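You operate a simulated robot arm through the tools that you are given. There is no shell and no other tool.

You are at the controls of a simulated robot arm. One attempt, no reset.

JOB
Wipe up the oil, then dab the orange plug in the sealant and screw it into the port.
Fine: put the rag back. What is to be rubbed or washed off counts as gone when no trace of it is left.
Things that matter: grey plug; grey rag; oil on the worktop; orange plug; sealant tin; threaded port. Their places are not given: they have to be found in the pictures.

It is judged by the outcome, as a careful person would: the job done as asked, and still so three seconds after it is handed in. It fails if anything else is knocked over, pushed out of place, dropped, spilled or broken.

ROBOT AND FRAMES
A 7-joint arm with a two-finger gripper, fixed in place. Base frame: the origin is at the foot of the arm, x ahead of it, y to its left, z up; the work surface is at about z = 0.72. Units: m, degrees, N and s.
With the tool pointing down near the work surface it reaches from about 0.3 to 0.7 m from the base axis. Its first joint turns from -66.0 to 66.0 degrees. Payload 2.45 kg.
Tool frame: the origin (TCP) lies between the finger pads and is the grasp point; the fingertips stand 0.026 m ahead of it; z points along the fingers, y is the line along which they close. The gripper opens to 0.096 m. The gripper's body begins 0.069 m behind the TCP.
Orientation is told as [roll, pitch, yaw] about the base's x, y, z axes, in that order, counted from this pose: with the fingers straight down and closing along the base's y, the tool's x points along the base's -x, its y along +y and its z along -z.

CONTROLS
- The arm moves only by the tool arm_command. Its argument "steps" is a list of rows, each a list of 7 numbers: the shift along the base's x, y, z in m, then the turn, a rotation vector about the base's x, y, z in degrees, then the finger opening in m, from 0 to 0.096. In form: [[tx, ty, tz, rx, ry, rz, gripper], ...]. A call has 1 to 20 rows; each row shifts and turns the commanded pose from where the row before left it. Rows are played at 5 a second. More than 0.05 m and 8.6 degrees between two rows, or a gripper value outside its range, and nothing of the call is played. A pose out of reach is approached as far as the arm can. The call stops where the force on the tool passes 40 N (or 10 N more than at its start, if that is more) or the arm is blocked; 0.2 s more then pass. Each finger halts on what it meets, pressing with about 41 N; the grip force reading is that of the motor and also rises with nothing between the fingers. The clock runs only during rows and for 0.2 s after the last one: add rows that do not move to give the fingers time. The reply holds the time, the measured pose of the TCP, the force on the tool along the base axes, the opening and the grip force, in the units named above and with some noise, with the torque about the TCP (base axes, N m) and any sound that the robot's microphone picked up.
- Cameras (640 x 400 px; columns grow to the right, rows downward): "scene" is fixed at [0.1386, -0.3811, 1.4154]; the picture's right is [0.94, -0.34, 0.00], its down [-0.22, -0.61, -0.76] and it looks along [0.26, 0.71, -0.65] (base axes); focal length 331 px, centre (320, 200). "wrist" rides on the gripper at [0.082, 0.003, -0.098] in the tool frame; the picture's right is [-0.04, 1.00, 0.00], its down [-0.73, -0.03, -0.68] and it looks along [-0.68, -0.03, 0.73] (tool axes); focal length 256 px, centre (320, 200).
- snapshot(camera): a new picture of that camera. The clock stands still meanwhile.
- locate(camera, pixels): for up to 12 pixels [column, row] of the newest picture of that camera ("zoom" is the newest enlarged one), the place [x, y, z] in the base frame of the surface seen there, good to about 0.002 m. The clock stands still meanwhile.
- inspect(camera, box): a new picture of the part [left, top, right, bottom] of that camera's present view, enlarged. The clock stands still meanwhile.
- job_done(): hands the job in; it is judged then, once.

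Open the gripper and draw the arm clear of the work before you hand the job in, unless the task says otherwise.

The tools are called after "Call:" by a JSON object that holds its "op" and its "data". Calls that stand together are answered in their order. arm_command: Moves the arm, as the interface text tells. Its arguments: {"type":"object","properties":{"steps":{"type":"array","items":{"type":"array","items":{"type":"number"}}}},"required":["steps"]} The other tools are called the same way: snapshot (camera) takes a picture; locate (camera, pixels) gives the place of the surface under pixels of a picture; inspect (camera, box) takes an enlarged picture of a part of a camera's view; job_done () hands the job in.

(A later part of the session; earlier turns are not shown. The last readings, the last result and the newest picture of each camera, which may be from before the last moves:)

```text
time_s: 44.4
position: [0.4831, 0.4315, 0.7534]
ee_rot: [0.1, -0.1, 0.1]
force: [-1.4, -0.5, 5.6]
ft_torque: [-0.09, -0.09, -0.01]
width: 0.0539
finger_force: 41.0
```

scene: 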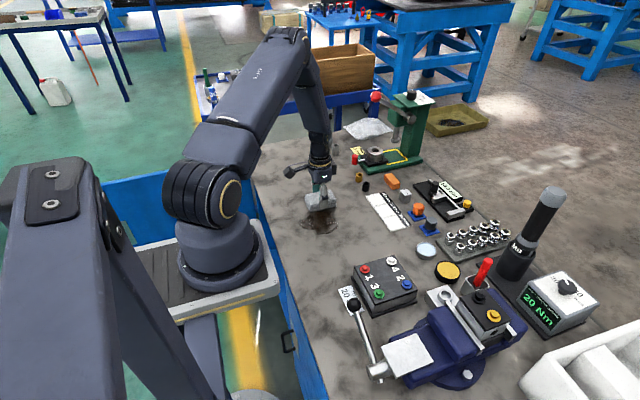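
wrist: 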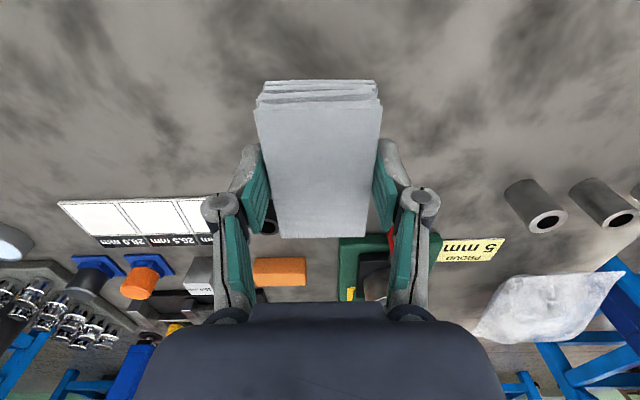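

Contact (5.6 N). I open the fingers evenly and then rise clear.

Call:
{"op": "arm_command", "data": {"steps": [[0, 0, 0.0002, 0, 0, 0, 0.06], [0, 0, 0, 0, 0, 0, 0.075], [0, 0, 0, 0, 0, 0, 0.09], [0, 0, 0, 0, 0, 0, 0.09], [0, 0, 0, 0, 0, 0, 0.09], [0, 0, 0.03, 0, 0, 0, 0.09], [0, 0, 0.04, 0, 0, 0, 0.09], [0, 0, 0.045, 0, 0, 0, 0.09], [0, 0, 0, 0, 0, 0, 0.09]]}}

Call:
{"op": "snapshot", "data": {"camera": "wrist"}}

Call:
{"op": "snapshot", "data": {"camera": "scene"}}

```text
time_s: 46.4
position: [0.4824, 0.4305, 0.8693]
ee_rot: [0.0, 0.1, 0.0]
force: [0.4, 0.3, -0.7]
ft_torque: [-0.01, -0.01, -0.03]
width: 0.0901
finger_force: 0.1
```

```text
taken
```

wrist: 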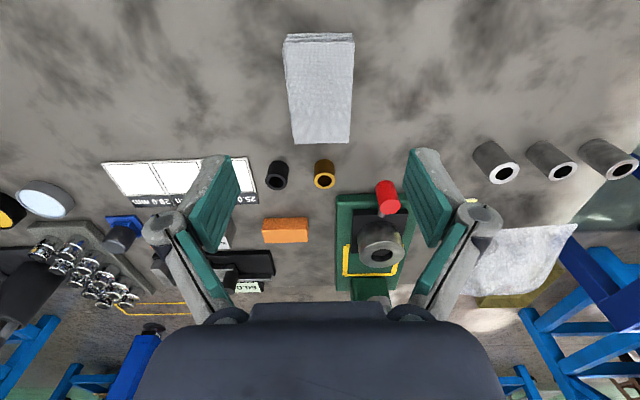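

```text
taken
```

scene: 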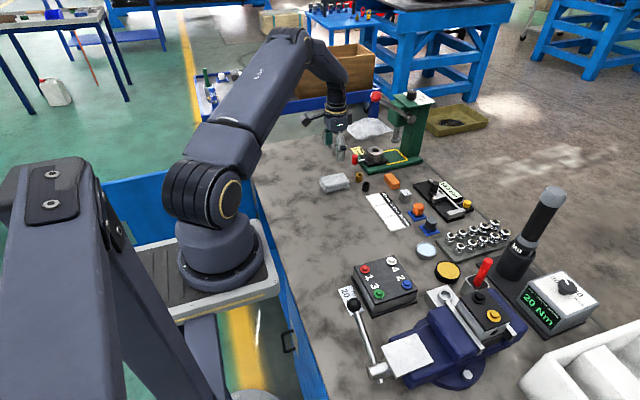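

The rag is back at its spot (wrist 283–355, 33–143). I now travel to about (0.52, 0.16, 0.93) to look at the plugs and tins.

Call:
{"op": "arm_command", "data": {"steps": [[0, -0.03, 0.03, 0, 0, 0, 0.09], [0, -0.04, 0.02, 0, 0, 0, 0.09], [0, -0.045, 0.01, 0, 0, 0, 0.09], [0, -0.045, 0, 0, 0, 0, 0.09], [0, -0.045, 0, 0, 0, 0, 0.09], [0, -0.045, 0, 0, 0, 0, 0.09], [0, -0.02, 0, 0, 0, 0, 0.09], [0, 0, 0, 0, 0, 0, 0.09]]}}

Call:
{"op": "snapshot", "data": {"camera": "wrist"}}

Call:
{"op": "inspect", "data": {"camera": "wrist", "box": [130, 60, 400, 220]}}

```text
time_s: 48.2
position: [0.4829, 0.1593, 0.9304]
ee_rot: [0.0, 0.1, 0.0]
force: [0.2, -0.4, 0.7]
ft_torque: [-0.02, 0.01, -0.04]
width: 0.0901
finger_force: 0.1
```

```text
taken
```

wrist: 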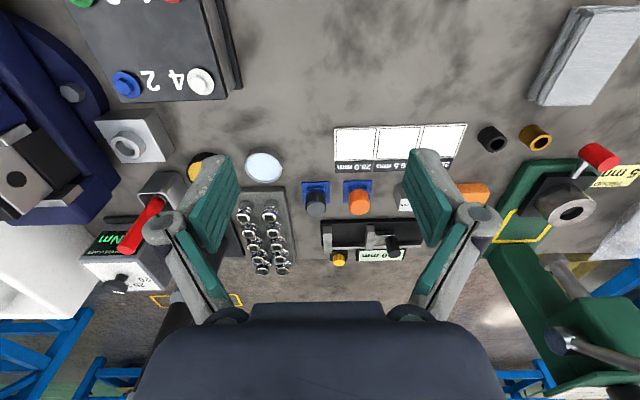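

```text
2.37 times, centred on (265, 140) of wrist
```

zoom: 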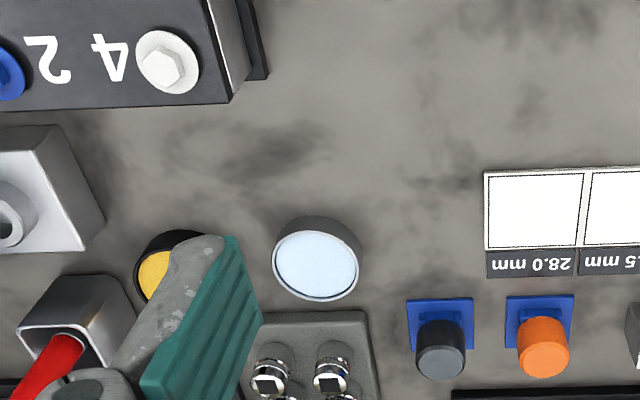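

The light-blue filled tin is at wrist (264,166) and the yellow one at (197,168) is partly hidden. I move toward -y to see both tins closely.

Call:
{"op": "arm_command", "data": {"steps": [[0.01, -0.04, -0.01, 0, 0, 0, 0.09], [0.01, -0.04, -0.01, 0, 0, 0, 0.09], [0, -0.03, -0.01, 0, 0, 0, 0.09], [0, 0, 0, 0, 0, 0, 0.09]]}}

Call:
{"op": "snapshot", "data": {"camera": "wrist"}}

Call:
{"op": "inspect", "data": {"camera": "wrist", "box": [220, 80, 420, 210]}}

```text
time_s: 49.2
position: [0.5029, 0.0479, 0.8998]
ee_rot: [0.0, 0.1, 0.0]
force: [0.3, -0.1, 0.1]
ft_torque: [-0.04, -0.02, 0.0]
width: 0.0901
finger_force: 0.1
```

```text
taken
```

wrist: 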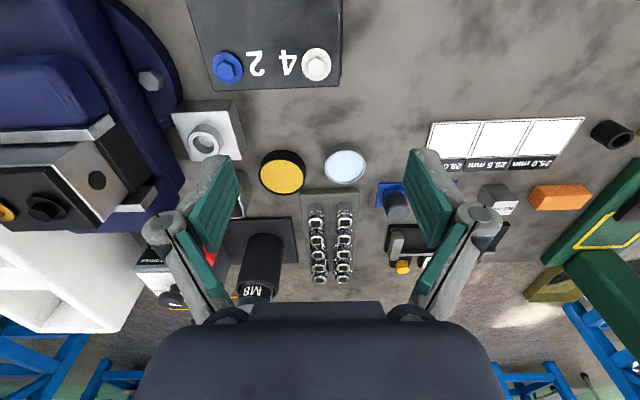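

```text
3.08 times, centred on (320, 145) of wrist
```

zoom: 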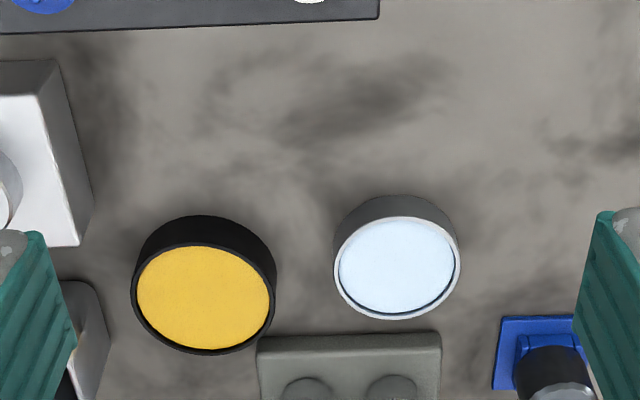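

I zoom in further on each tin's surface to tell paste from sponge.

Call:
{"op": "inspect", "data": {"camera": "wrist", "box": [250, 140, 315, 205]}}

Call:
{"op": "inspect", "data": {"camera": "wrist", "box": [315, 135, 380, 200]}}

Call:
{"op": "locate", "data": {"camera": "wrist", "pixels": [[345, 167], [345, 150], [345, 183], [327, 167], [364, 167], [282, 175], [282, 155], [282, 191], [262, 172], [303, 172], [282, 150], [345, 146]]}}

```text
6.15 times, centred on (282, 172) of wrist
```

zoom: 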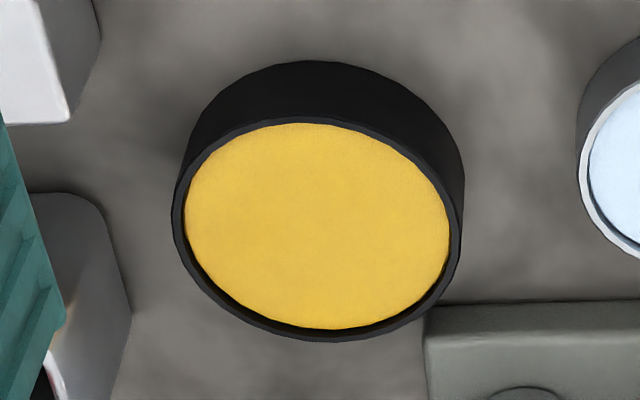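

```text
6.15 times, centred on (348, 168) of wrist
```

zoom: 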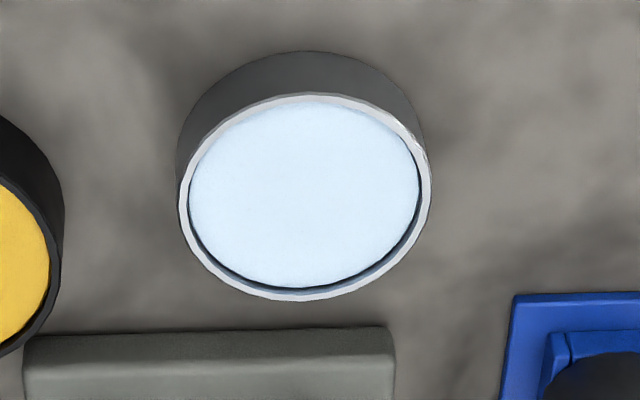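

```text
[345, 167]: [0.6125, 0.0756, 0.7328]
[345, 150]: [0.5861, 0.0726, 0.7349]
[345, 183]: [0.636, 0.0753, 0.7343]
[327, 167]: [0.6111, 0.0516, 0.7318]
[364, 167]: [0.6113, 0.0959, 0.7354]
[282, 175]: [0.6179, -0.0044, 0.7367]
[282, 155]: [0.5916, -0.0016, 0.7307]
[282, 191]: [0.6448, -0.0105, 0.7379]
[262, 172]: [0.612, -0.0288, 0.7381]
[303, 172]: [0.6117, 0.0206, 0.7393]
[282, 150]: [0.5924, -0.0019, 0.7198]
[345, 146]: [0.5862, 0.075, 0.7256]
```

Both are filled dishes: the pale-blue one has a metal rim (a tin), the yellow one a black tub. I check texture once more from the scene camera.

Call:
{"op": "inspect", "data": {"camera": "scene", "box": [430, 258, 466, 284]}}

Call:
{"op": "inspect", "data": {"camera": "scene", "box": [410, 238, 446, 264]}}

Call:
{"op": "inspect", "data": {"camera": "scene", "box": [460, 245, 510, 295]}}

```text
15.38 times, centred on (448, 271) of scene
```

zoom: 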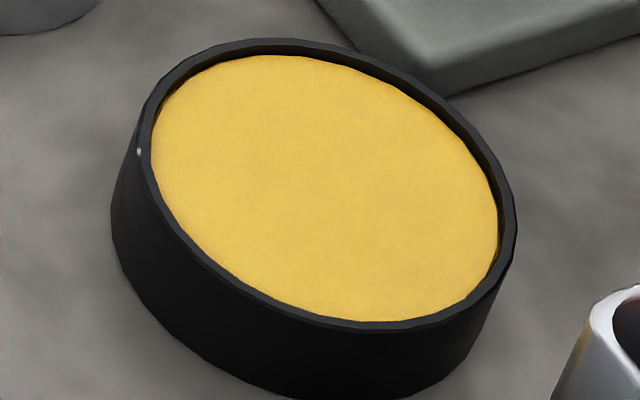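

```text
15.38 times, centred on (428, 251) of scene
```

zoom: 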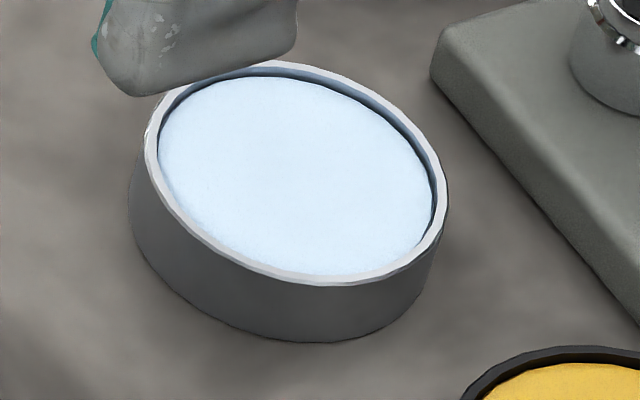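

```text
8.00 times, centred on (485, 270) of scene
```

zoom: 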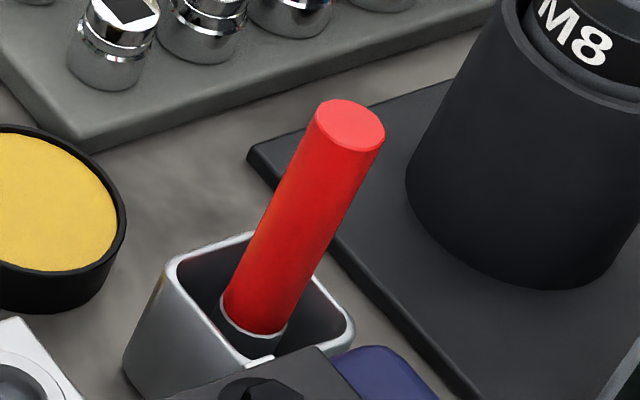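

I take the metal-rimmed pale-blue tin as the sealant tin (centre ≈ (0.611, 0.075), rim z ≈ 0.735). Next I move the wrist camera close to the orange plug.

Call:
{"op": "arm_command", "data": {"steps": [[0.012, 0.04, 0, 0, 0, 0, 0.09], [0.012, 0.04, -0.005, 0, 0, 0, 0.09], [0.012, 0.04, -0.005, 0, 0, 0, 0.09], [0.012, 0.03, -0.01, 0, 0, 0, 0.09], [0, 0, 0, 0, 0, 0, 0.09]]}}

Call:
{"op": "snapshot", "data": {"camera": "wrist"}}

Call:
{"op": "inspect", "data": {"camera": "wrist", "box": [240, 100, 400, 220]}}

```text
time_s: 50.4
position: [0.5517, 0.2009, 0.8787]
ee_rot: [-0.1, 0.1, 0.1]
force: [0.5, 0.2, 0.3]
ft_torque: [0.02, 0.01, 0.01]
width: 0.0903
finger_force: 0.0
```

```text
taken
```

wrist: 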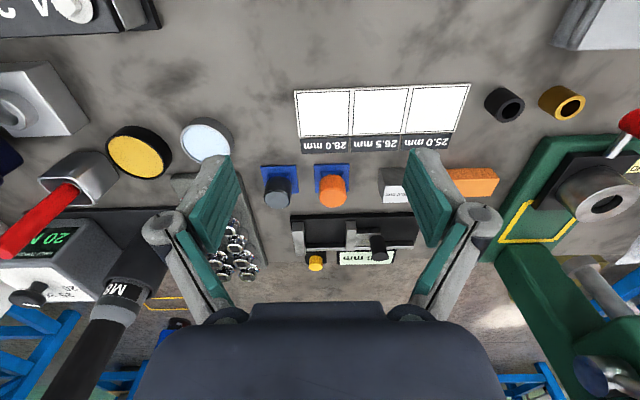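

```text
3.33 times, centred on (320, 160) of wrist
```

zoom: 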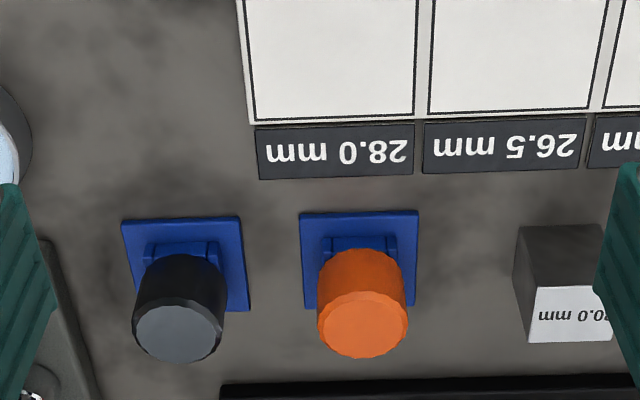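

The orange plug's top in the zoom is around (362,325). I locate its edges, the cradle and neighbouring obstacles.

Call:
{"op": "locate", "data": {"camera": "zoom", "pixels": [[362, 325], [325, 325], [402, 325], [362, 295], [362, 352], [362, 270], [335, 246], [392, 246], [304, 216], [414, 214], [415, 300], [305, 300]]}}

Call:
{"op": "locate", "data": {"camera": "wrist", "pixels": [[332, 195], [278, 198], [395, 190], [352, 232], [378, 245], [348, 220], [300, 225], [315, 262], [330, 172], [237, 250], [245, 215], [410, 225]]}}

```text
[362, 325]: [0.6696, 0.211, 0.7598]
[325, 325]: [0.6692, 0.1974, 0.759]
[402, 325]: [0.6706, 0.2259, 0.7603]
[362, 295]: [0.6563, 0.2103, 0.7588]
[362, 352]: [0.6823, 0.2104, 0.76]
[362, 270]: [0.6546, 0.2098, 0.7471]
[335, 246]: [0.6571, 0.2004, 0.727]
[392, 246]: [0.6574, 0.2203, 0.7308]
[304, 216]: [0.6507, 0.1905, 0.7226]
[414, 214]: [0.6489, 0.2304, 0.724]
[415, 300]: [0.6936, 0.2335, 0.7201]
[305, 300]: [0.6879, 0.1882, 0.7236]
```

```text
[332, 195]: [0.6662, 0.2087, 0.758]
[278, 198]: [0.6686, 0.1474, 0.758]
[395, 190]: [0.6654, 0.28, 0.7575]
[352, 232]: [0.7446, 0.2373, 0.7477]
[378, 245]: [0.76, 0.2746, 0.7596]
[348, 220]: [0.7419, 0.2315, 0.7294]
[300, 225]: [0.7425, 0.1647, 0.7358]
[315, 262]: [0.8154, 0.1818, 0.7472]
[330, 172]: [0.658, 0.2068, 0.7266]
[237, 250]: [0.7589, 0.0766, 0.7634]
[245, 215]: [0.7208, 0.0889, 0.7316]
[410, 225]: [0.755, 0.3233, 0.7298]
```

The plug's head centre is about (0.6695, 0.211), top z 0.76, diameter ≈ 0.029; the grey plug at (0.669,0.147) is close, so I use an opening of 0.05. I move over the plug at z ≈ 0.85 first.

Call:
{"op": "arm_command", "data": {"steps": [[0.03, 0.0025, 0, 0, 0, 0, 0.08], [0.03, 0.0025, 0, 0, 0, 0, 0.065], [0.03, 0.0025, 0, 0, 0, 0, 0.052], [0.0275, 0.0025, 0, 0, 0, 0, 0.052], [0, 0, -0.02, 0, 0, 0, 0.052], [0, 0, 0, 0, 0, 0, 0.052]]}}

Call:
{"op": "snapshot", "data": {"camera": "wrist"}}

Call:
{"op": "inspect", "data": {"camera": "scene", "box": [380, 160, 480, 250]}}

```text
time_s: 51.8
position: [0.6679, 0.2098, 0.86]
ee_rot: [0.0, 0.0, 0.0]
force: [-0.4, 0.8, 0.0]
ft_torque: [0.01, -0.02, 0.0]
width: 0.0518
finger_force: 0.0
```

```text
taken
```

wrist: 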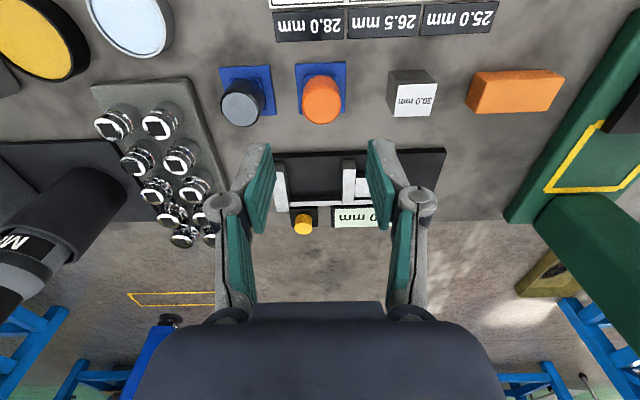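

```text
4.44 times, centred on (430, 205) of scene
```

zoom: 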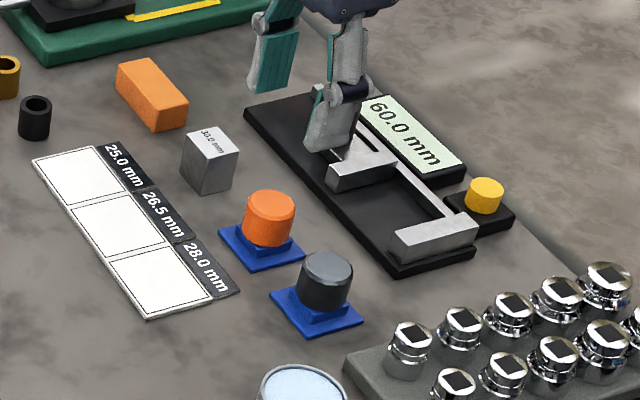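

From here I refine the plug's position with an enlarged wrist view of (290–350, 55–130).

Call:
{"op": "inspect", "data": {"camera": "wrist", "box": [270, 50, 370, 140]}}

Call:
{"op": "locate", "data": {"camera": "wrist", "pixels": [[321, 101], [304, 101], [338, 101], [321, 83], [321, 119], [299, 66], [344, 64], [300, 112], [345, 112], [241, 103], [242, 85], [413, 98]]}}

```text
4.44 times, centred on (320, 95) of wrist
```

zoom: 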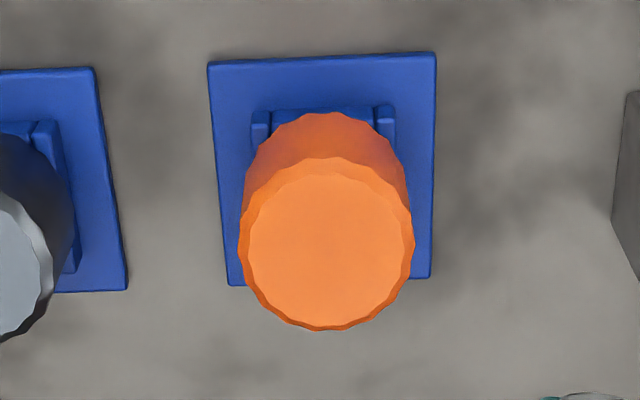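

```text
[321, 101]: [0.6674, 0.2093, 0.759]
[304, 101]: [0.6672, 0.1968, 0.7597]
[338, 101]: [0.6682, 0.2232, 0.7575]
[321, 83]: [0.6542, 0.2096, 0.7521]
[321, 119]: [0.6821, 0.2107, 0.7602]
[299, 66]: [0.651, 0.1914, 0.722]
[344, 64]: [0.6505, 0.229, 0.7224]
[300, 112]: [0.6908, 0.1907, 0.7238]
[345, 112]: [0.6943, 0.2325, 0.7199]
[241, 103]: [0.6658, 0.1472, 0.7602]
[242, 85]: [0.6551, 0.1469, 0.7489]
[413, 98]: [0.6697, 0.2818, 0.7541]
```

Plug centre ≈ (0.6705, 0.2105), head diameter ≈ 0.030. I descend to TCP z ≈ 0.769 with the fingers straddling the head along y.

Call:
{"op": "arm_command", "data": {"steps": [[0.002, 0, -0.03, 0, 0, 0, 0.052], [0, 0, -0.03, 0, 0, 0, 0.052], [0, 0, -0.02, 0, 0, 0, 0.052], [0, 0, -0.011, 0, 0, 0, 0.052], [0, 0, 0, 0, 0, 0, 0.052]]}}

Call:
{"op": "snapshot", "data": {"camera": "wrist"}}

Call:
{"op": "inspect", "data": {"camera": "scene", "box": [395, 180, 455, 235]}}

```text
time_s: 53.0
position: [0.6712, 0.2108, 0.7672]
ee_rot: [-0.1, 0.0, 0.1]
force: [-0.2, 0.0, -0.5]
ft_torque: [0.0, -0.01, 0.0]
width: 0.0519
finger_force: 0.0
```

```text
taken
```

wrist: 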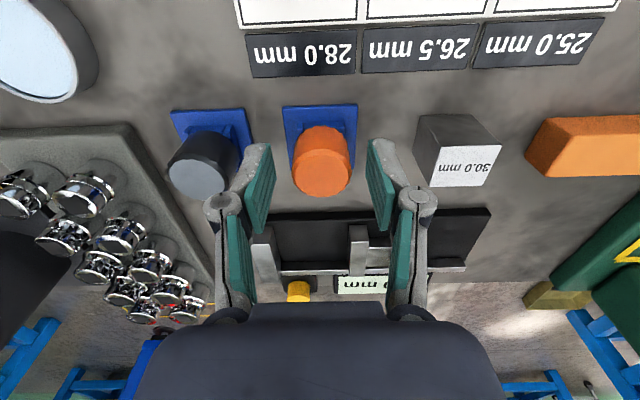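

```text
7.27 times, centred on (425, 208) of scene
```

zoom: 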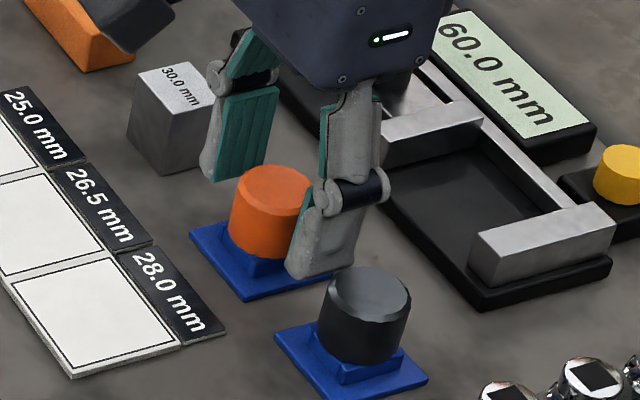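

The fingers straddle the head. I check centring with an enlarged wrist view before closing.

Call:
{"op": "inspect", "data": {"camera": "wrist", "box": [240, 90, 400, 230]}}

Call:
{"op": "locate", "data": {"camera": "wrist", "pixels": [[321, 175], [296, 172], [346, 172], [321, 150], [321, 192], [321, 135], [321, 120], [262, 175], [380, 175]]}}

```text
2.86 times, centred on (320, 160) of wrist
```

zoom: 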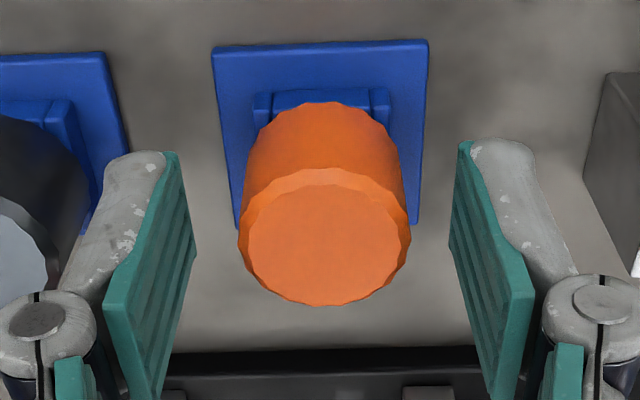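

```text
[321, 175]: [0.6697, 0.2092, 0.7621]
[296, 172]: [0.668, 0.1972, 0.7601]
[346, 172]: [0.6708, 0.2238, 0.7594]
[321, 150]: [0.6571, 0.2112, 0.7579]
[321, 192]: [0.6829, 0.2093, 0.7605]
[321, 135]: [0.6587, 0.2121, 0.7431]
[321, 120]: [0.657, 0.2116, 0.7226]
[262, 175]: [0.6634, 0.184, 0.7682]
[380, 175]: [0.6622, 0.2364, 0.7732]
```

The head is centred within about 1 mm. I close the fingers on it.

Call:
{"op": "arm_command", "data": {"steps": [[0, 0, 0, 0, 0, 0, 0.04], [0, 0, 0, 0, 0, 0, 0.03], [0, 0, 0, 0, 0, 0, 0.025], [0, 0, 0, 0, 0, 0, 0.022], [0, 0, 0, 0, 0, 0, 0.022]]}}

Call:
{"op": "snapshot", "data": {"camera": "wrist"}}

```text
time_s: 54.2
position: [0.6697, 0.2093, 0.7665]
ee_rot: [0.0, 0.1, 0.1]
force: [-0.1, -0.1, -0.4]
ft_torque: [0.04, -0.01, -0.01]
width: 0.0308
finger_force: 41.2
```

```text
taken
```

wrist: 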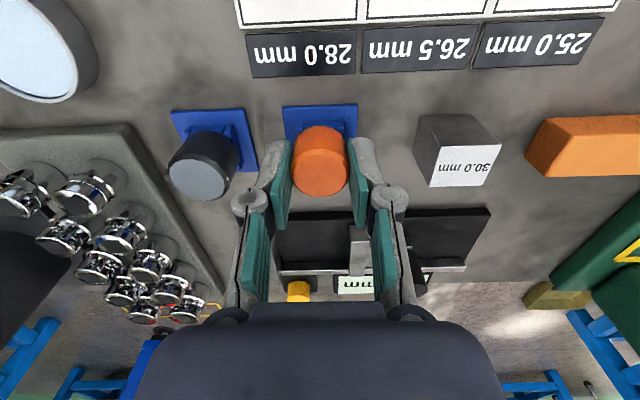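

Gripped at 0.0308 m. I lift straight up 6 cm and look at the plug's shank.

Call:
{"op": "arm_command", "data": {"steps": [[0, 0, 0.01, 0, 0, 0, 0.022], [0, 0, 0.015, 0, 0, 0, 0.022], [0, 0, 0.02, 0, 0, 0, 0.022], [0, 0, 0.025, 0, 0, 0, 0.022], [0, 0, 0, 0, 0, 0, 0.022]]}}

Call:
{"op": "snapshot", "data": {"camera": "wrist"}}

Call:
{"op": "inspect", "data": {"camera": "scene", "box": [395, 160, 465, 235]}}

```text
time_s: 55.4
position: [0.6704, 0.2099, 0.8385]
ee_rot: [0.1, 0.0, 0.0]
force: [-0.1, 0.4, -0.5]
ft_torque: [0.02, -0.02, 0.01]
width: 0.0307
finger_force: 41.7
```

```text
taken
```

wrist: 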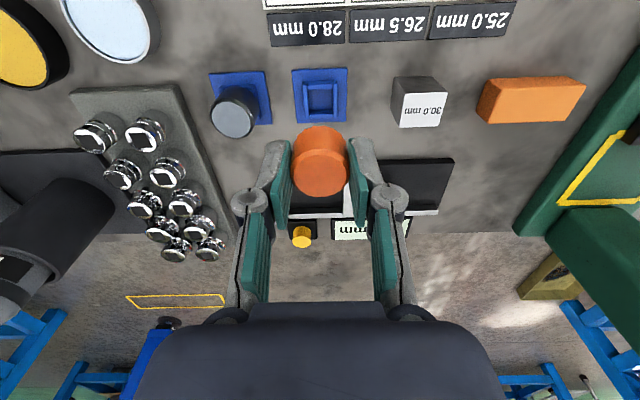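

```text
5.33 times, centred on (430, 198) of scene
```

zoom: 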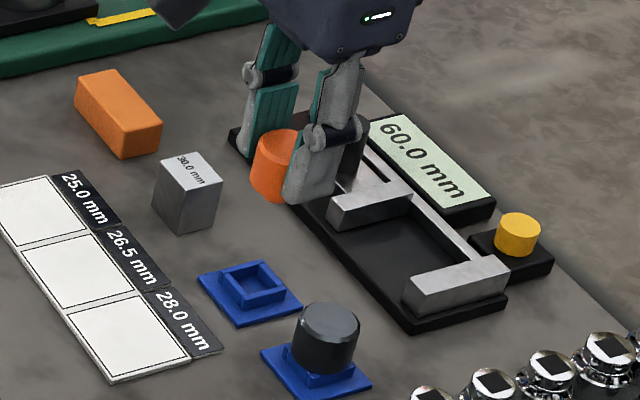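

The plug is lifted out of its square-socket stand. I zoom in on its underside from the scene camera.

Call:
{"op": "inspect", "data": {"camera": "scene", "box": [412, 178, 442, 202]}}

Call:
{"op": "inspect", "data": {"camera": "wrist", "box": [260, 60, 380, 210]}}

```text
16.00 times, centred on (427, 190) of scene
```

zoom: 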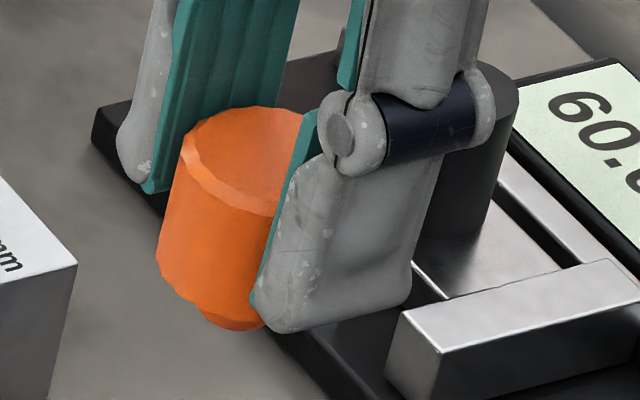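

```text
2.67 times, centred on (320, 135) of wrist
```

zoom: 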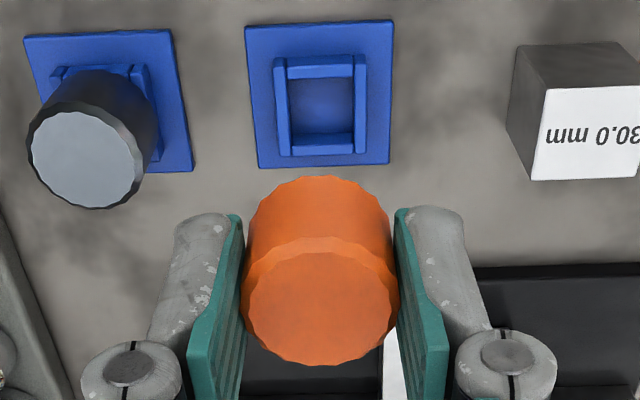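

A short narrower shank is visible below the head. I carry the plug above the sealant tin at (0.611, 0.074), staying at z ≈ 0.84.

Call:
{"op": "arm_command", "data": {"steps": [[-0.0145, -0.034, 0.005, 0, 0, 0, 0.022], [-0.015, -0.034, 0, 0, 0, 0, 0.022], [-0.015, -0.034, 0, 0, 0, 0, 0.022], [-0.0145, -0.034, -0.005, 0, 0, 0, 0.022], [0, 0, 0, 0, 0, 0, 0.022]]}}

Call:
{"op": "snapshot", "data": {"camera": "wrist"}}

Call:
{"op": "inspect", "data": {"camera": "scene", "box": [400, 200, 460, 270]}}

```text
time_s: 56.6
position: [0.6132, 0.0724, 0.8382]
ee_rot: [0.0, 0.0, 0.0]
force: [-0.8, 0.2, -0.5]
ft_torque: [0.05, 0.02, 0.0]
width: 0.0308
finger_force: 41.1
```

```text
taken
```

wrist: 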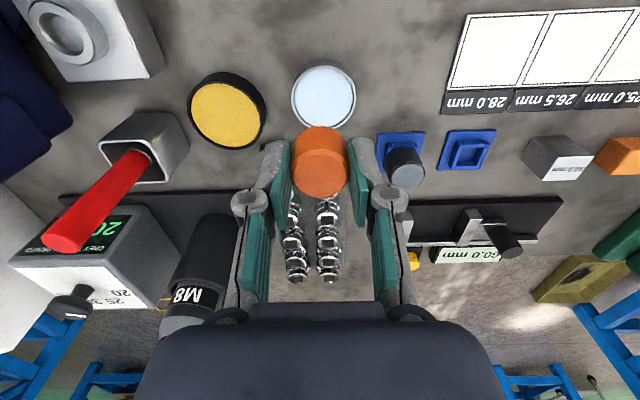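

```text
5.71 times, centred on (430, 235) of scene
```

zoom: 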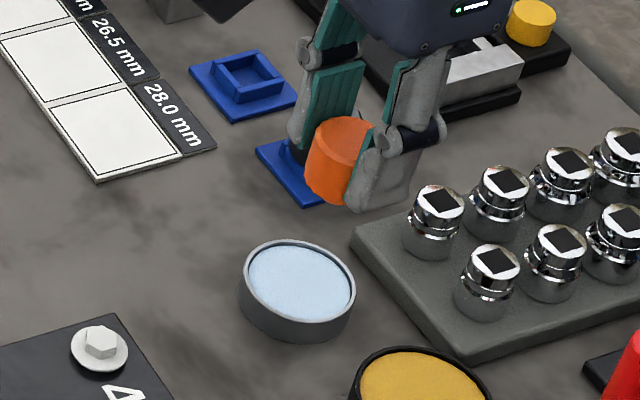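

I check the tin's rim once more from this view: left (292,97), right (356,95), top (323,66).

Call:
{"op": "locate", "data": {"camera": "wrist", "pixels": [[293, 97], [355, 95], [323, 69], [323, 98], [300, 80], [346, 80], [321, 165], [297, 165], [345, 165], [180, 130], [293, 205], [330, 205]]}}

Call:
{"op": "inspect", "data": {"camera": "wrist", "box": [260, 50, 390, 210]}}

```text
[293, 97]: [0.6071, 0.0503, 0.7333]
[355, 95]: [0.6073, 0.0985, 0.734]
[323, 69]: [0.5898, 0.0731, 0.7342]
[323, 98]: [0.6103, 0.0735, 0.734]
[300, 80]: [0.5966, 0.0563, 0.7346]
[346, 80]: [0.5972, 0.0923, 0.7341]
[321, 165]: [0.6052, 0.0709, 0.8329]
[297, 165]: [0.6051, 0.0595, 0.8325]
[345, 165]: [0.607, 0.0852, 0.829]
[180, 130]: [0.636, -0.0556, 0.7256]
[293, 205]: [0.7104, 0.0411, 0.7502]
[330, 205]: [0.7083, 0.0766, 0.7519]
```

```text
2.50 times, centred on (325, 130) of wrist
```

zoom: 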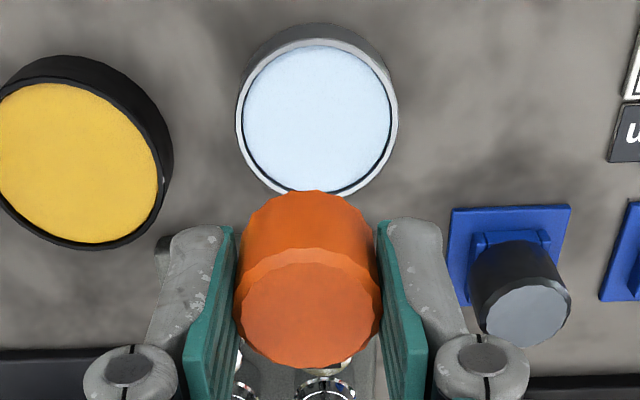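

Tin centre ≈ (0.611, 0.0744). I shift 1–2 mm to centre the plug and descend to TCP z ≈ 0.78.

Call:
{"op": "arm_command", "data": {"steps": [[-0.001, 0.0015, -0.02, 0, 0, 0, 0.022], [0, 0, -0.02, 0, 0, 0, 0.022], [0, 0, -0.018, 0, 0, 0, 0.022], [0, 0, 0, 0, 0, 0, 0.022]]}}

Call:
{"op": "inspect", "data": {"camera": "scene", "box": [405, 225, 455, 270]}}

Call:
{"op": "inspect", "data": {"camera": "wrist", "box": [260, 90, 390, 220]}}

```text
time_s: 57.6
position: [0.6117, 0.0754, 0.7812]
ee_rot: [0.0, 0.0, 0.0]
force: [-0.4, -0.7, -1.9]
ft_torque: [0.02, -0.03, 0.02]
width: 0.0308
finger_force: 41.2
```

```text
8.89 times, centred on (430, 248) of scene
```

zoom: 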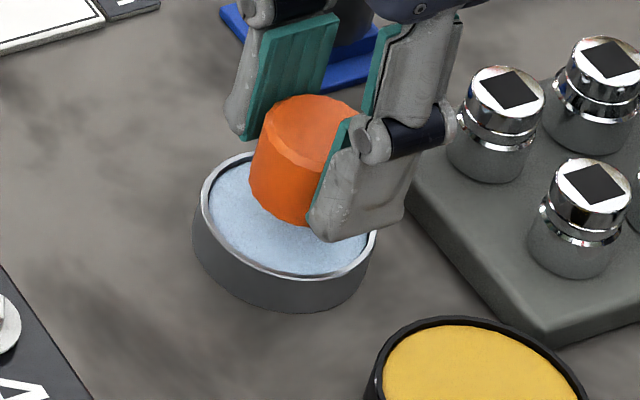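

```text
3.08 times, centred on (325, 155) of wrist
```

zoom: 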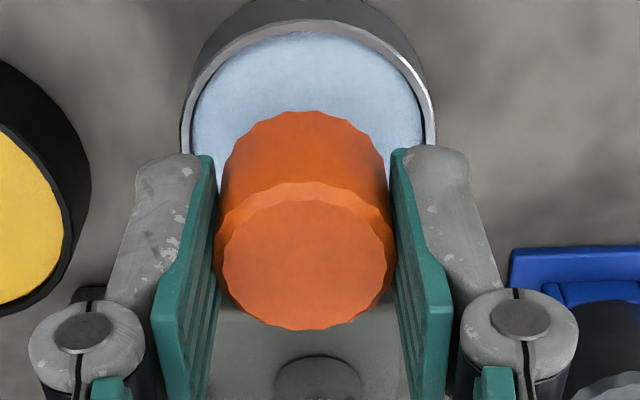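

The plug is centred over the paste about 6 mm above it. I lower slowly in 2 mm rows, watching the force.

Call:
{"op": "arm_command", "data": {"steps": [[0, 0, -0.002, 0, 0, 0, 0.022], [0, 0, -0.002, 0, 0, 0, 0.022], [0, 0, -0.002, 0, 0, 0, 0.022], [0, 0, -0.002, 0, 0, 0, 0.022], [0, 0, 0, 0, 0, 0, 0.022]]}}

```text
time_s: 58.8
position: [0.6133, 0.0753, 0.7737]
ee_rot: [0.0, -0.2, 0.0]
force: [-3.4, -4.6, 37.9]
ft_torque: [-0.16, 0.17, -0.03]
width: 0.0305
finger_force: 41.1
```

Contact at TCP z 0.7737 with 38 N, so the plug's end is pressed on the sealant. I back off gently and look at the plug's end.

Call:
{"op": "arm_command", "data": {"steps": [[0, 0, 0.002, 0, 0, 0, 0.022], [0, 0, 0.003, 0, 0, 0, 0.022], [0, 0, 0.015, 0, 0, 0, 0.022], [0, 0, 0.02, 0, 0, 0, 0.022], [0, 0, 0.02, 0, 0, 0, 0.022], [0, 0, 0, 0, 0, 0, 0.022]]}}

Call:
{"op": "inspect", "data": {"camera": "scene", "box": [400, 205, 460, 265]}}

Call:
{"op": "inspect", "data": {"camera": "wrist", "box": [260, 40, 390, 220]}}

```text
time_s: 60.2
position: [0.6082, 0.0741, 0.8299]
ee_rot: [-0.1, 0.1, 0.0]
force: [-0.3, 0.1, -0.8]
ft_torque: [0.03, 0.01, 0.02]
width: 0.0305
finger_force: 40.9
```

```text
6.67 times, centred on (430, 235) of scene
```

zoom: 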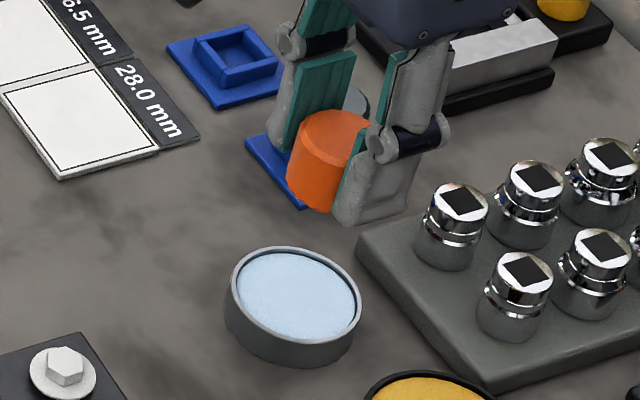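

```text
2.22 times, centred on (325, 130) of wrist
```

zoom: 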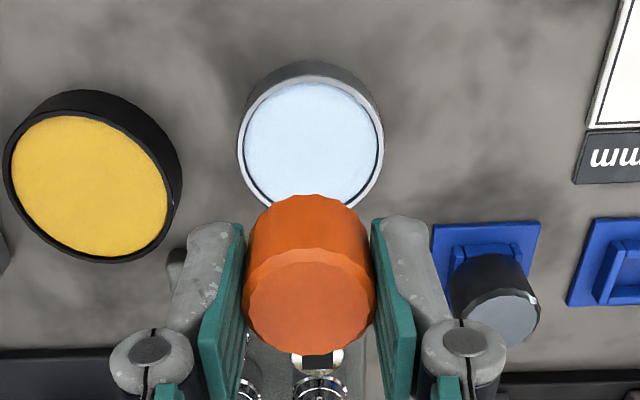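

I zoom in on the plug's lower end at scene (420–440, 215–240) for a sealant film.

Call:
{"op": "inspect", "data": {"camera": "scene", "box": [420, 218, 442, 240]}}

```text
16.00 times, centred on (431, 229) of scene
```

zoom: 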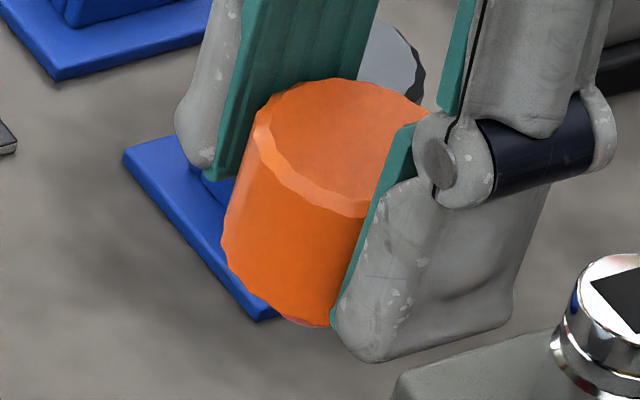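

The end seems slightly tinted, but it's hard to see. I raise the plug and tilt it toward the scene camera to inspect the shank.

Call:
{"op": "arm_command", "data": {"steps": [[-0.01, 0, 0.04, 0, 0, 0, 0.022], [-0.01, 0, 0.04, 0, 0, 0, 0.022], [-0.01, 0, 0.04, 0, 0, 0, 0.022], [-0.01, 0, 0.03, -8, 0, 0, 0.022], [0, 0, 0.01, -8, 0, 0, 0.022], [0, 0, 0, -8, 0, 0, 0.022], [0, 0, 0, -8, 0, 0, 0.022], [0, 0, 0, -8, 0, 0, 0.022], [0, 0, 0, 0, 0, 0, 0.022]]}}

Call:
{"op": "snapshot", "data": {"camera": "scene"}}

```text
time_s: 62.2
position: [0.5693, 0.076, 0.9923]
ee_rot: [-40.1, 0.0, -0.1]
force: [0.2, 0.2, -0.3]
ft_torque: [0.01, 0.03, 0.0]
width: 0.0307
finger_force: 41.2
```

```text
taken
```

scene: 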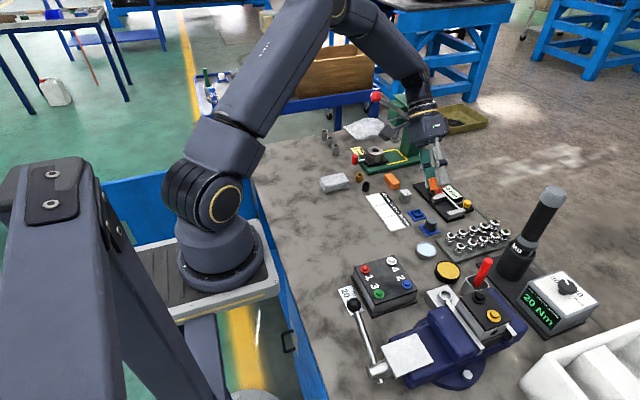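

The plug is now at scene (435,188); I zoom in on it.

Call:
{"op": "inspect", "data": {"camera": "scene", "box": [420, 170, 455, 200]}}

```text
13.33 times, centred on (438, 185) of scene
```

zoom: 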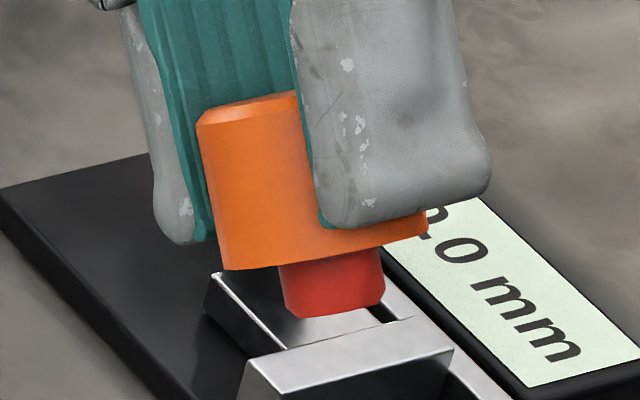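

The shank below the head now looks red. I zoom in as far as possible to judge whether it carries a film.

Call:
{"op": "inspect", "data": {"camera": "scene", "box": [430, 184, 446, 196]}}

Call:
{"op": "inspect", "data": {"camera": "scene", "box": [415, 238, 441, 264]}}

Call:
{"op": "inspect", "data": {"camera": "scene", "box": [415, 210, 445, 240]}}

```text
16.00 times, centred on (438, 190) of scene
```

zoom: 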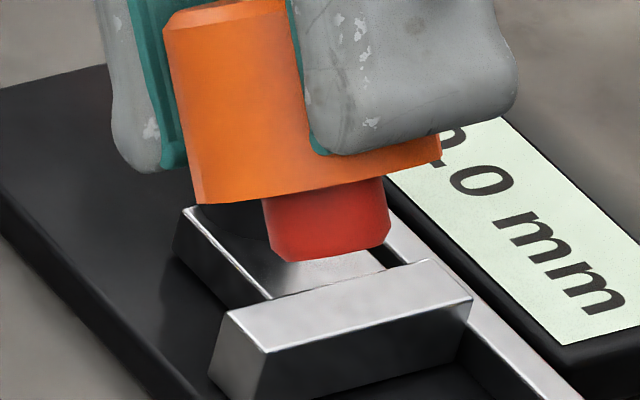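

```text
15.38 times, centred on (428, 251) of scene
```

zoom: 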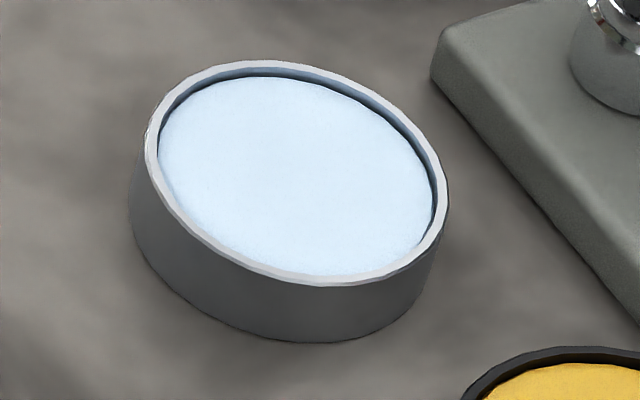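

```text
13.33 times, centred on (430, 225) of scene
```

zoom: 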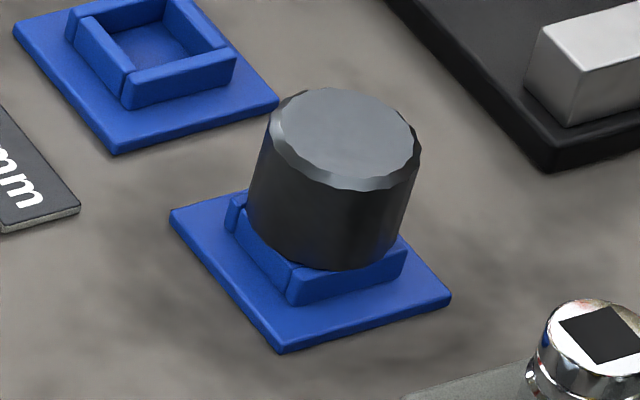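

The shank is reddish; to see its end face I tilt the plug further toward the camera, staying high above the bench.

Call:
{"op": "arm_command", "data": {"steps": [[-0.01, 0.01, 0.01, -8, 0, 0, 0.022], [-0.01, 0.01, 0.01, -8, 0, 0, 0.022], [-0.01, 0.01, 0.01, -8, 0, 0, 0.022], [0, 0, 0.01, -8, 0, 0, 0.022], [0, 0, 0.01, -8, 0, 0, 0.022], [0, 0, 0, 0, 0, 0, 0.022]]}}

Call:
{"op": "snapshot", "data": {"camera": "scene"}}

```text
time_s: 63.6
position: [0.5428, 0.1069, 1.0412]
ee_rot: [-80.1, 0.0, -0.1]
force: [0.6, -0.6, -1.2]
ft_torque: [0.04, -0.02, -0.01]
width: 0.0305
finger_force: 41.0
```

```text
taken
```

scene: 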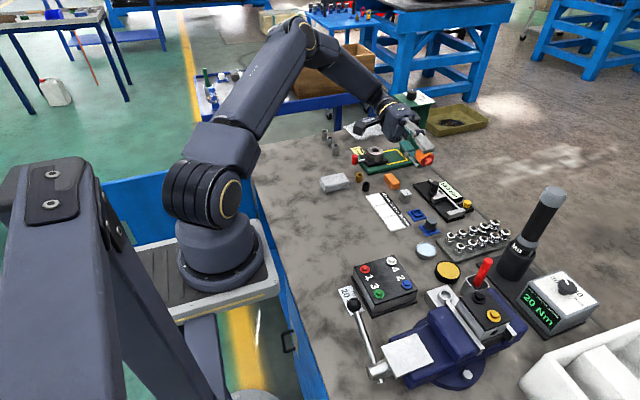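

The plug's end now faces the camera at scene (426,159); I zoom in.

Call:
{"op": "inspect", "data": {"camera": "scene", "box": [414, 147, 438, 171]}}

```text
16.00 times, centred on (426, 159) of scene
```

zoom: 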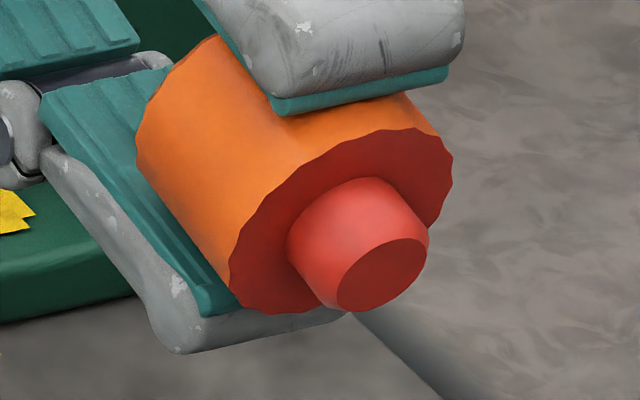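

The shank side shows a distinct reddish-pink tone compared with the orange head. I locate points on the shank end, head underside and head side to get the plug's dimensions.

Call:
{"op": "locate", "data": {"camera": "zoom", "pixels": [[385, 270], [385, 250], [360, 285], [265, 270], [430, 170], [430, 190], [350, 205], [310, 235], [210, 150], [240, 200], [370, 100], [400, 200]]}}

```text
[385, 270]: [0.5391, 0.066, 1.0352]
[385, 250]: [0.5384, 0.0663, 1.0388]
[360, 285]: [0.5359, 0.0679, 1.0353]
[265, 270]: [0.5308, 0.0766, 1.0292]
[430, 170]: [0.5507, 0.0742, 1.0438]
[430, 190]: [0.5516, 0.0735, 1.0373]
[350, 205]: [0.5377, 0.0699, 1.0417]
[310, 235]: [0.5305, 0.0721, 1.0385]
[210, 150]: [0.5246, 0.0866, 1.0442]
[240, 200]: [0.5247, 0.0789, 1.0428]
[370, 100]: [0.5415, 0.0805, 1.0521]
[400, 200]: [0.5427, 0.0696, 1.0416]
```

The plug's shank is about 8.5 mm long (end ≈ 40.5 mm ahead of the TCP), so the earlier contact at z ≈ 0.733 was with the paste surface. I set the tool upright again and return over the tin for a second, gentler dab to be sure.

Call:
{"op": "arm_command", "data": {"steps": [[0, 0, -0.01, 8, 0, 0, 0.022], [0, 0, -0.01, 8, 0, 0, 0.022], [0.01, -0.01, -0.01, 8, 0, 0, 0.022], [0.01, -0.01, -0.01, 8, 0, 0, 0.022], [0.01, -0.01, -0.01, 8, 0, 0, 0.022], [0, 0, 0, 8, 0, 0, 0.022], [0, 0, 0, 8, 0, 0, 0.022], [0, 0, 0, 8, 0, 0, 0.022], [0.01, 0, -0.01, 8, 0, 0, 0.022], [0.01, 0, -0.03, 8, 0, 0, 0.022], [0.01, 0, -0.04, 0, 0, 0, 0.022], [0.01, 0, -0.04, 0, 0, 0, 0.022], [0, 0, 0, 0, 0, 0, 0.022]]}}

Call:
{"op": "snapshot", "data": {"camera": "wrist"}}

```text
time_s: 66.4
position: [0.6107, 0.0751, 0.8703]
ee_rot: [0.1, 0.0, 0.0]
force: [-0.4, 0.1, -0.8]
ft_torque: [0.01, -0.01, 0.0]
width: 0.0305
finger_force: 41.0
```

```text
taken
```

wrist: 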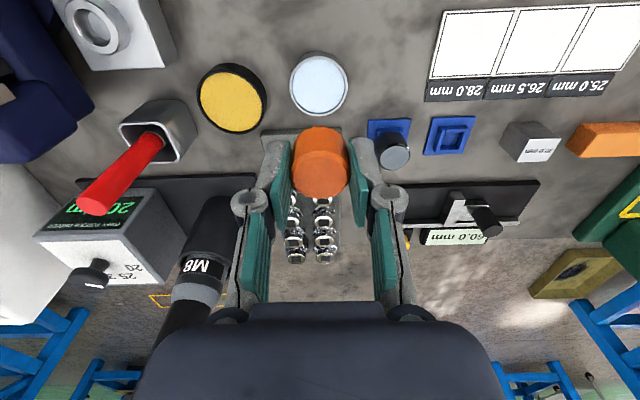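

I descend over the tin to z ≈ 0.779, just above the contact height found before.

Call:
{"op": "arm_command", "data": {"steps": [[0, 0, -0.03, 0, 0, 0, 0.022], [0, 0, -0.03, 0, 0, 0, 0.022], [0, 0, -0.028, 0, 0, 0, 0.022], [0, 0, -0.004, 0, 0, 0, 0.022], [0, 0, 0, 0, 0, 0, 0.022]]}}

```text
time_s: 67.6
position: [0.6105, 0.0759, 0.7789]
ee_rot: [0.0, 0.1, -0.1]
force: [0.5, -0.8, -1.4]
ft_torque: [-0.01, 0.02, 0.02]
width: 0.0308
finger_force: 41.1
```

Now I lower in 1 mm rows toward light contact (about 0.774).

Call:
{"op": "arm_command", "data": {"steps": [[0, 0, -0.002, 0, 0, 0, 0.022], [0, 0, -0.001, 0, 0, 0, 0.022], [0, 0, -0.001, 0, 0, 0, 0.022], [0, 0, 0, 0, 0, 0, 0.022]]}}

```text
time_s: 68.6
position: [0.6085, 0.0762, 0.776]
ee_rot: [0.0, 0.1, 0.0]
force: [0.3, 0.3, -0.9]
ft_torque: [-0.01, 0.0, -0.01]
width: 0.0307
finger_force: 41.1
```

No contact yet; two more half-millimetre-scale steps.

Call:
{"op": "arm_command", "data": {"steps": [[0, 0, -0.001, 0, 0, 0, 0.022], [0, 0, -0.0007, 0, 0, 0, 0.022], [0, 0, 0, 0, 0, 0, 0.022]]}}

```text
time_s: 69.4
position: [0.6108, 0.0763, 0.7749]
ee_rot: [-0.1, 0.0, 0.0]
force: [-5.6, -1.6, 19.5]
ft_torque: [-0.01, 0.21, 0.01]
width: 0.0307
finger_force: 40.5
```

Contact at about 20 N on the paste. I dwell briefly, then lift straight off.

Call:
{"op": "arm_command", "data": {"steps": [[0, 0, 0.0004, 0, 0, 0, 0.022], [0, 0, 0, 0, 0, 0, 0.022], [0, 0, 0, 0, 0, 0, 0.022], [0, 0, 0.003, 0, 0, 0, 0.022], [0, 0, 0.01, 0, 0, 0, 0.022], [0, 0, 0.03, 0, 0, 0, 0.022], [0, 0, 0.04, 0, 0, 0, 0.022], [0, 0, 0.03, 0, 0, 0, 0.022], [0, 0, 0, 0, 0, 0, 0.022]]}}

Call:
{"op": "inspect", "data": {"camera": "scene", "box": [405, 200, 455, 260]}}

Call:
{"op": "snapshot", "data": {"camera": "scene"}}

```text
time_s: 71.4
position: [0.6105, 0.0743, 0.8868]
ee_rot: [0.0, 0.1, -0.1]
force: [-0.3, -0.3, -0.7]
ft_torque: [0.01, -0.01, -0.02]
width: 0.0305
finger_force: 41.1
```

```text
6.67 times, centred on (430, 230) of scene
```

zoom: 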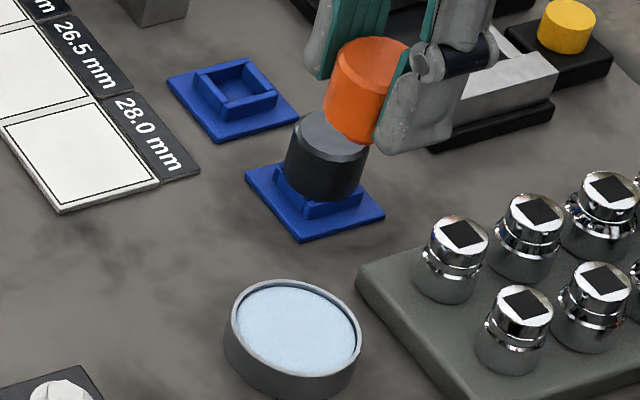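

```text
taken
```

scene: 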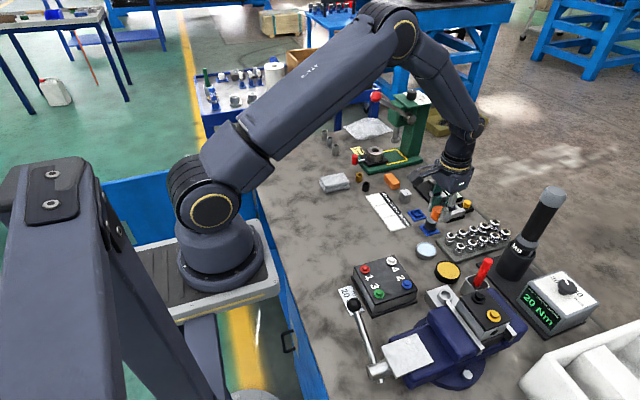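

I raise and tilt the plug 40° again to compare the shank's look after this second dab.

Call:
{"op": "arm_command", "data": {"steps": [[-0.01, 0, 0.04, 0, 0, 0, 0.022], [-0.01, 0, 0.04, -8, 0, 0, 0.022], [-0.01, 0, 0.02, -8, 0, 0, 0.022], [-0.01, 0, 0.01, -8, 0, 0, 0.022], [0, 0, 0, -8, 0, 0, 0.022], [0, 0, 0, -8, 0, 0, 0.022], [0, 0, 0, -8, 0, 0, 0.022], [0, 0, 0, -8, 0, 0, 0.022], [0, 0, 0, 0, 0, 0, 0.022]]}}

Call:
{"op": "inspect", "data": {"camera": "scene", "box": [415, 155, 455, 200]}}

```text
time_s: 73.4
position: [0.5714, 0.076, 0.9986]
ee_rot: [-56.1, 0.0, 0.0]
force: [0.2, 0.1, -0.5]
ft_torque: [0.05, -0.01, 0.02]
width: 0.0304
finger_force: 40.8
```

```text
8.89 times, centred on (435, 178) of scene
```

zoom: 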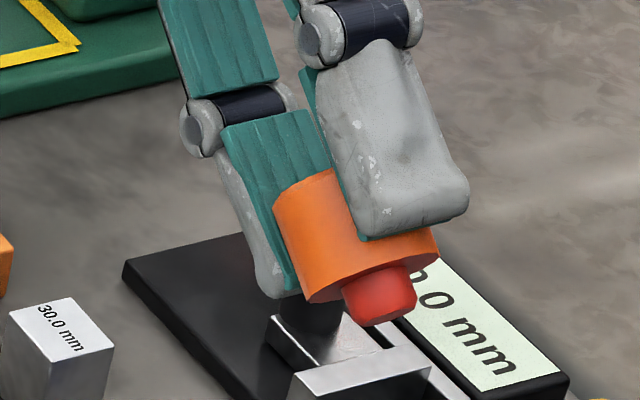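

The shank looks the same glossy red film. I set the tool upright and move toward the port at about (0.52, -0.06, 0.95) to look at it with the wrist camera.

Call:
{"op": "arm_command", "data": {"steps": [[0, 0, 0, 8, 0, 0, 0.022], [0, 0, 0, 8, 0, 0, 0.022], [0, 0, 0, 8, 0, 0, 0.022], [0, 0, 0, 8, 0, 0, 0.022], [0, -0.01, 0, 8, 0, 0, 0.022], [0, -0.02, 0, 8, 0, 0, 0.022], [-0.01, -0.03, 0, 8, 0, 0, 0.022], [-0.02, -0.04, -0.01, 0, 0, 0, 0.022], [-0.02, -0.035, -0.02, 0, 0, 0, 0.022], [0, 0, 0, 0, 0, 0, 0.022]]}}

Call:
{"op": "snapshot", "data": {"camera": "wrist"}}

```text
time_s: 75.6
position: [0.5191, -0.0622, 0.9657]
ee_rot: [0.0, 0.0, 0.0]
force: [-0.1, 0.4, -0.9]
ft_torque: [0.01, -0.01, -0.02]
width: 0.0304
finger_force: 41.4
```

```text
taken
```

wrist: 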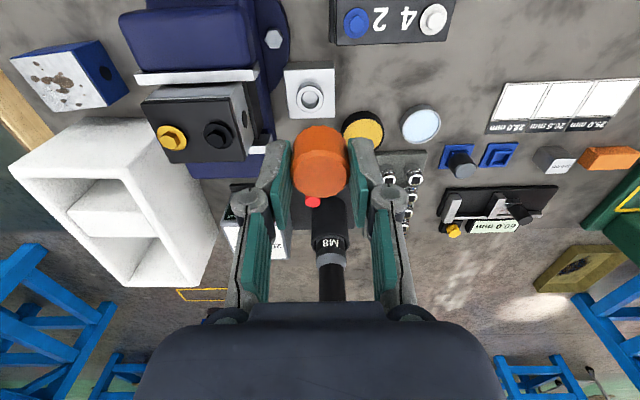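

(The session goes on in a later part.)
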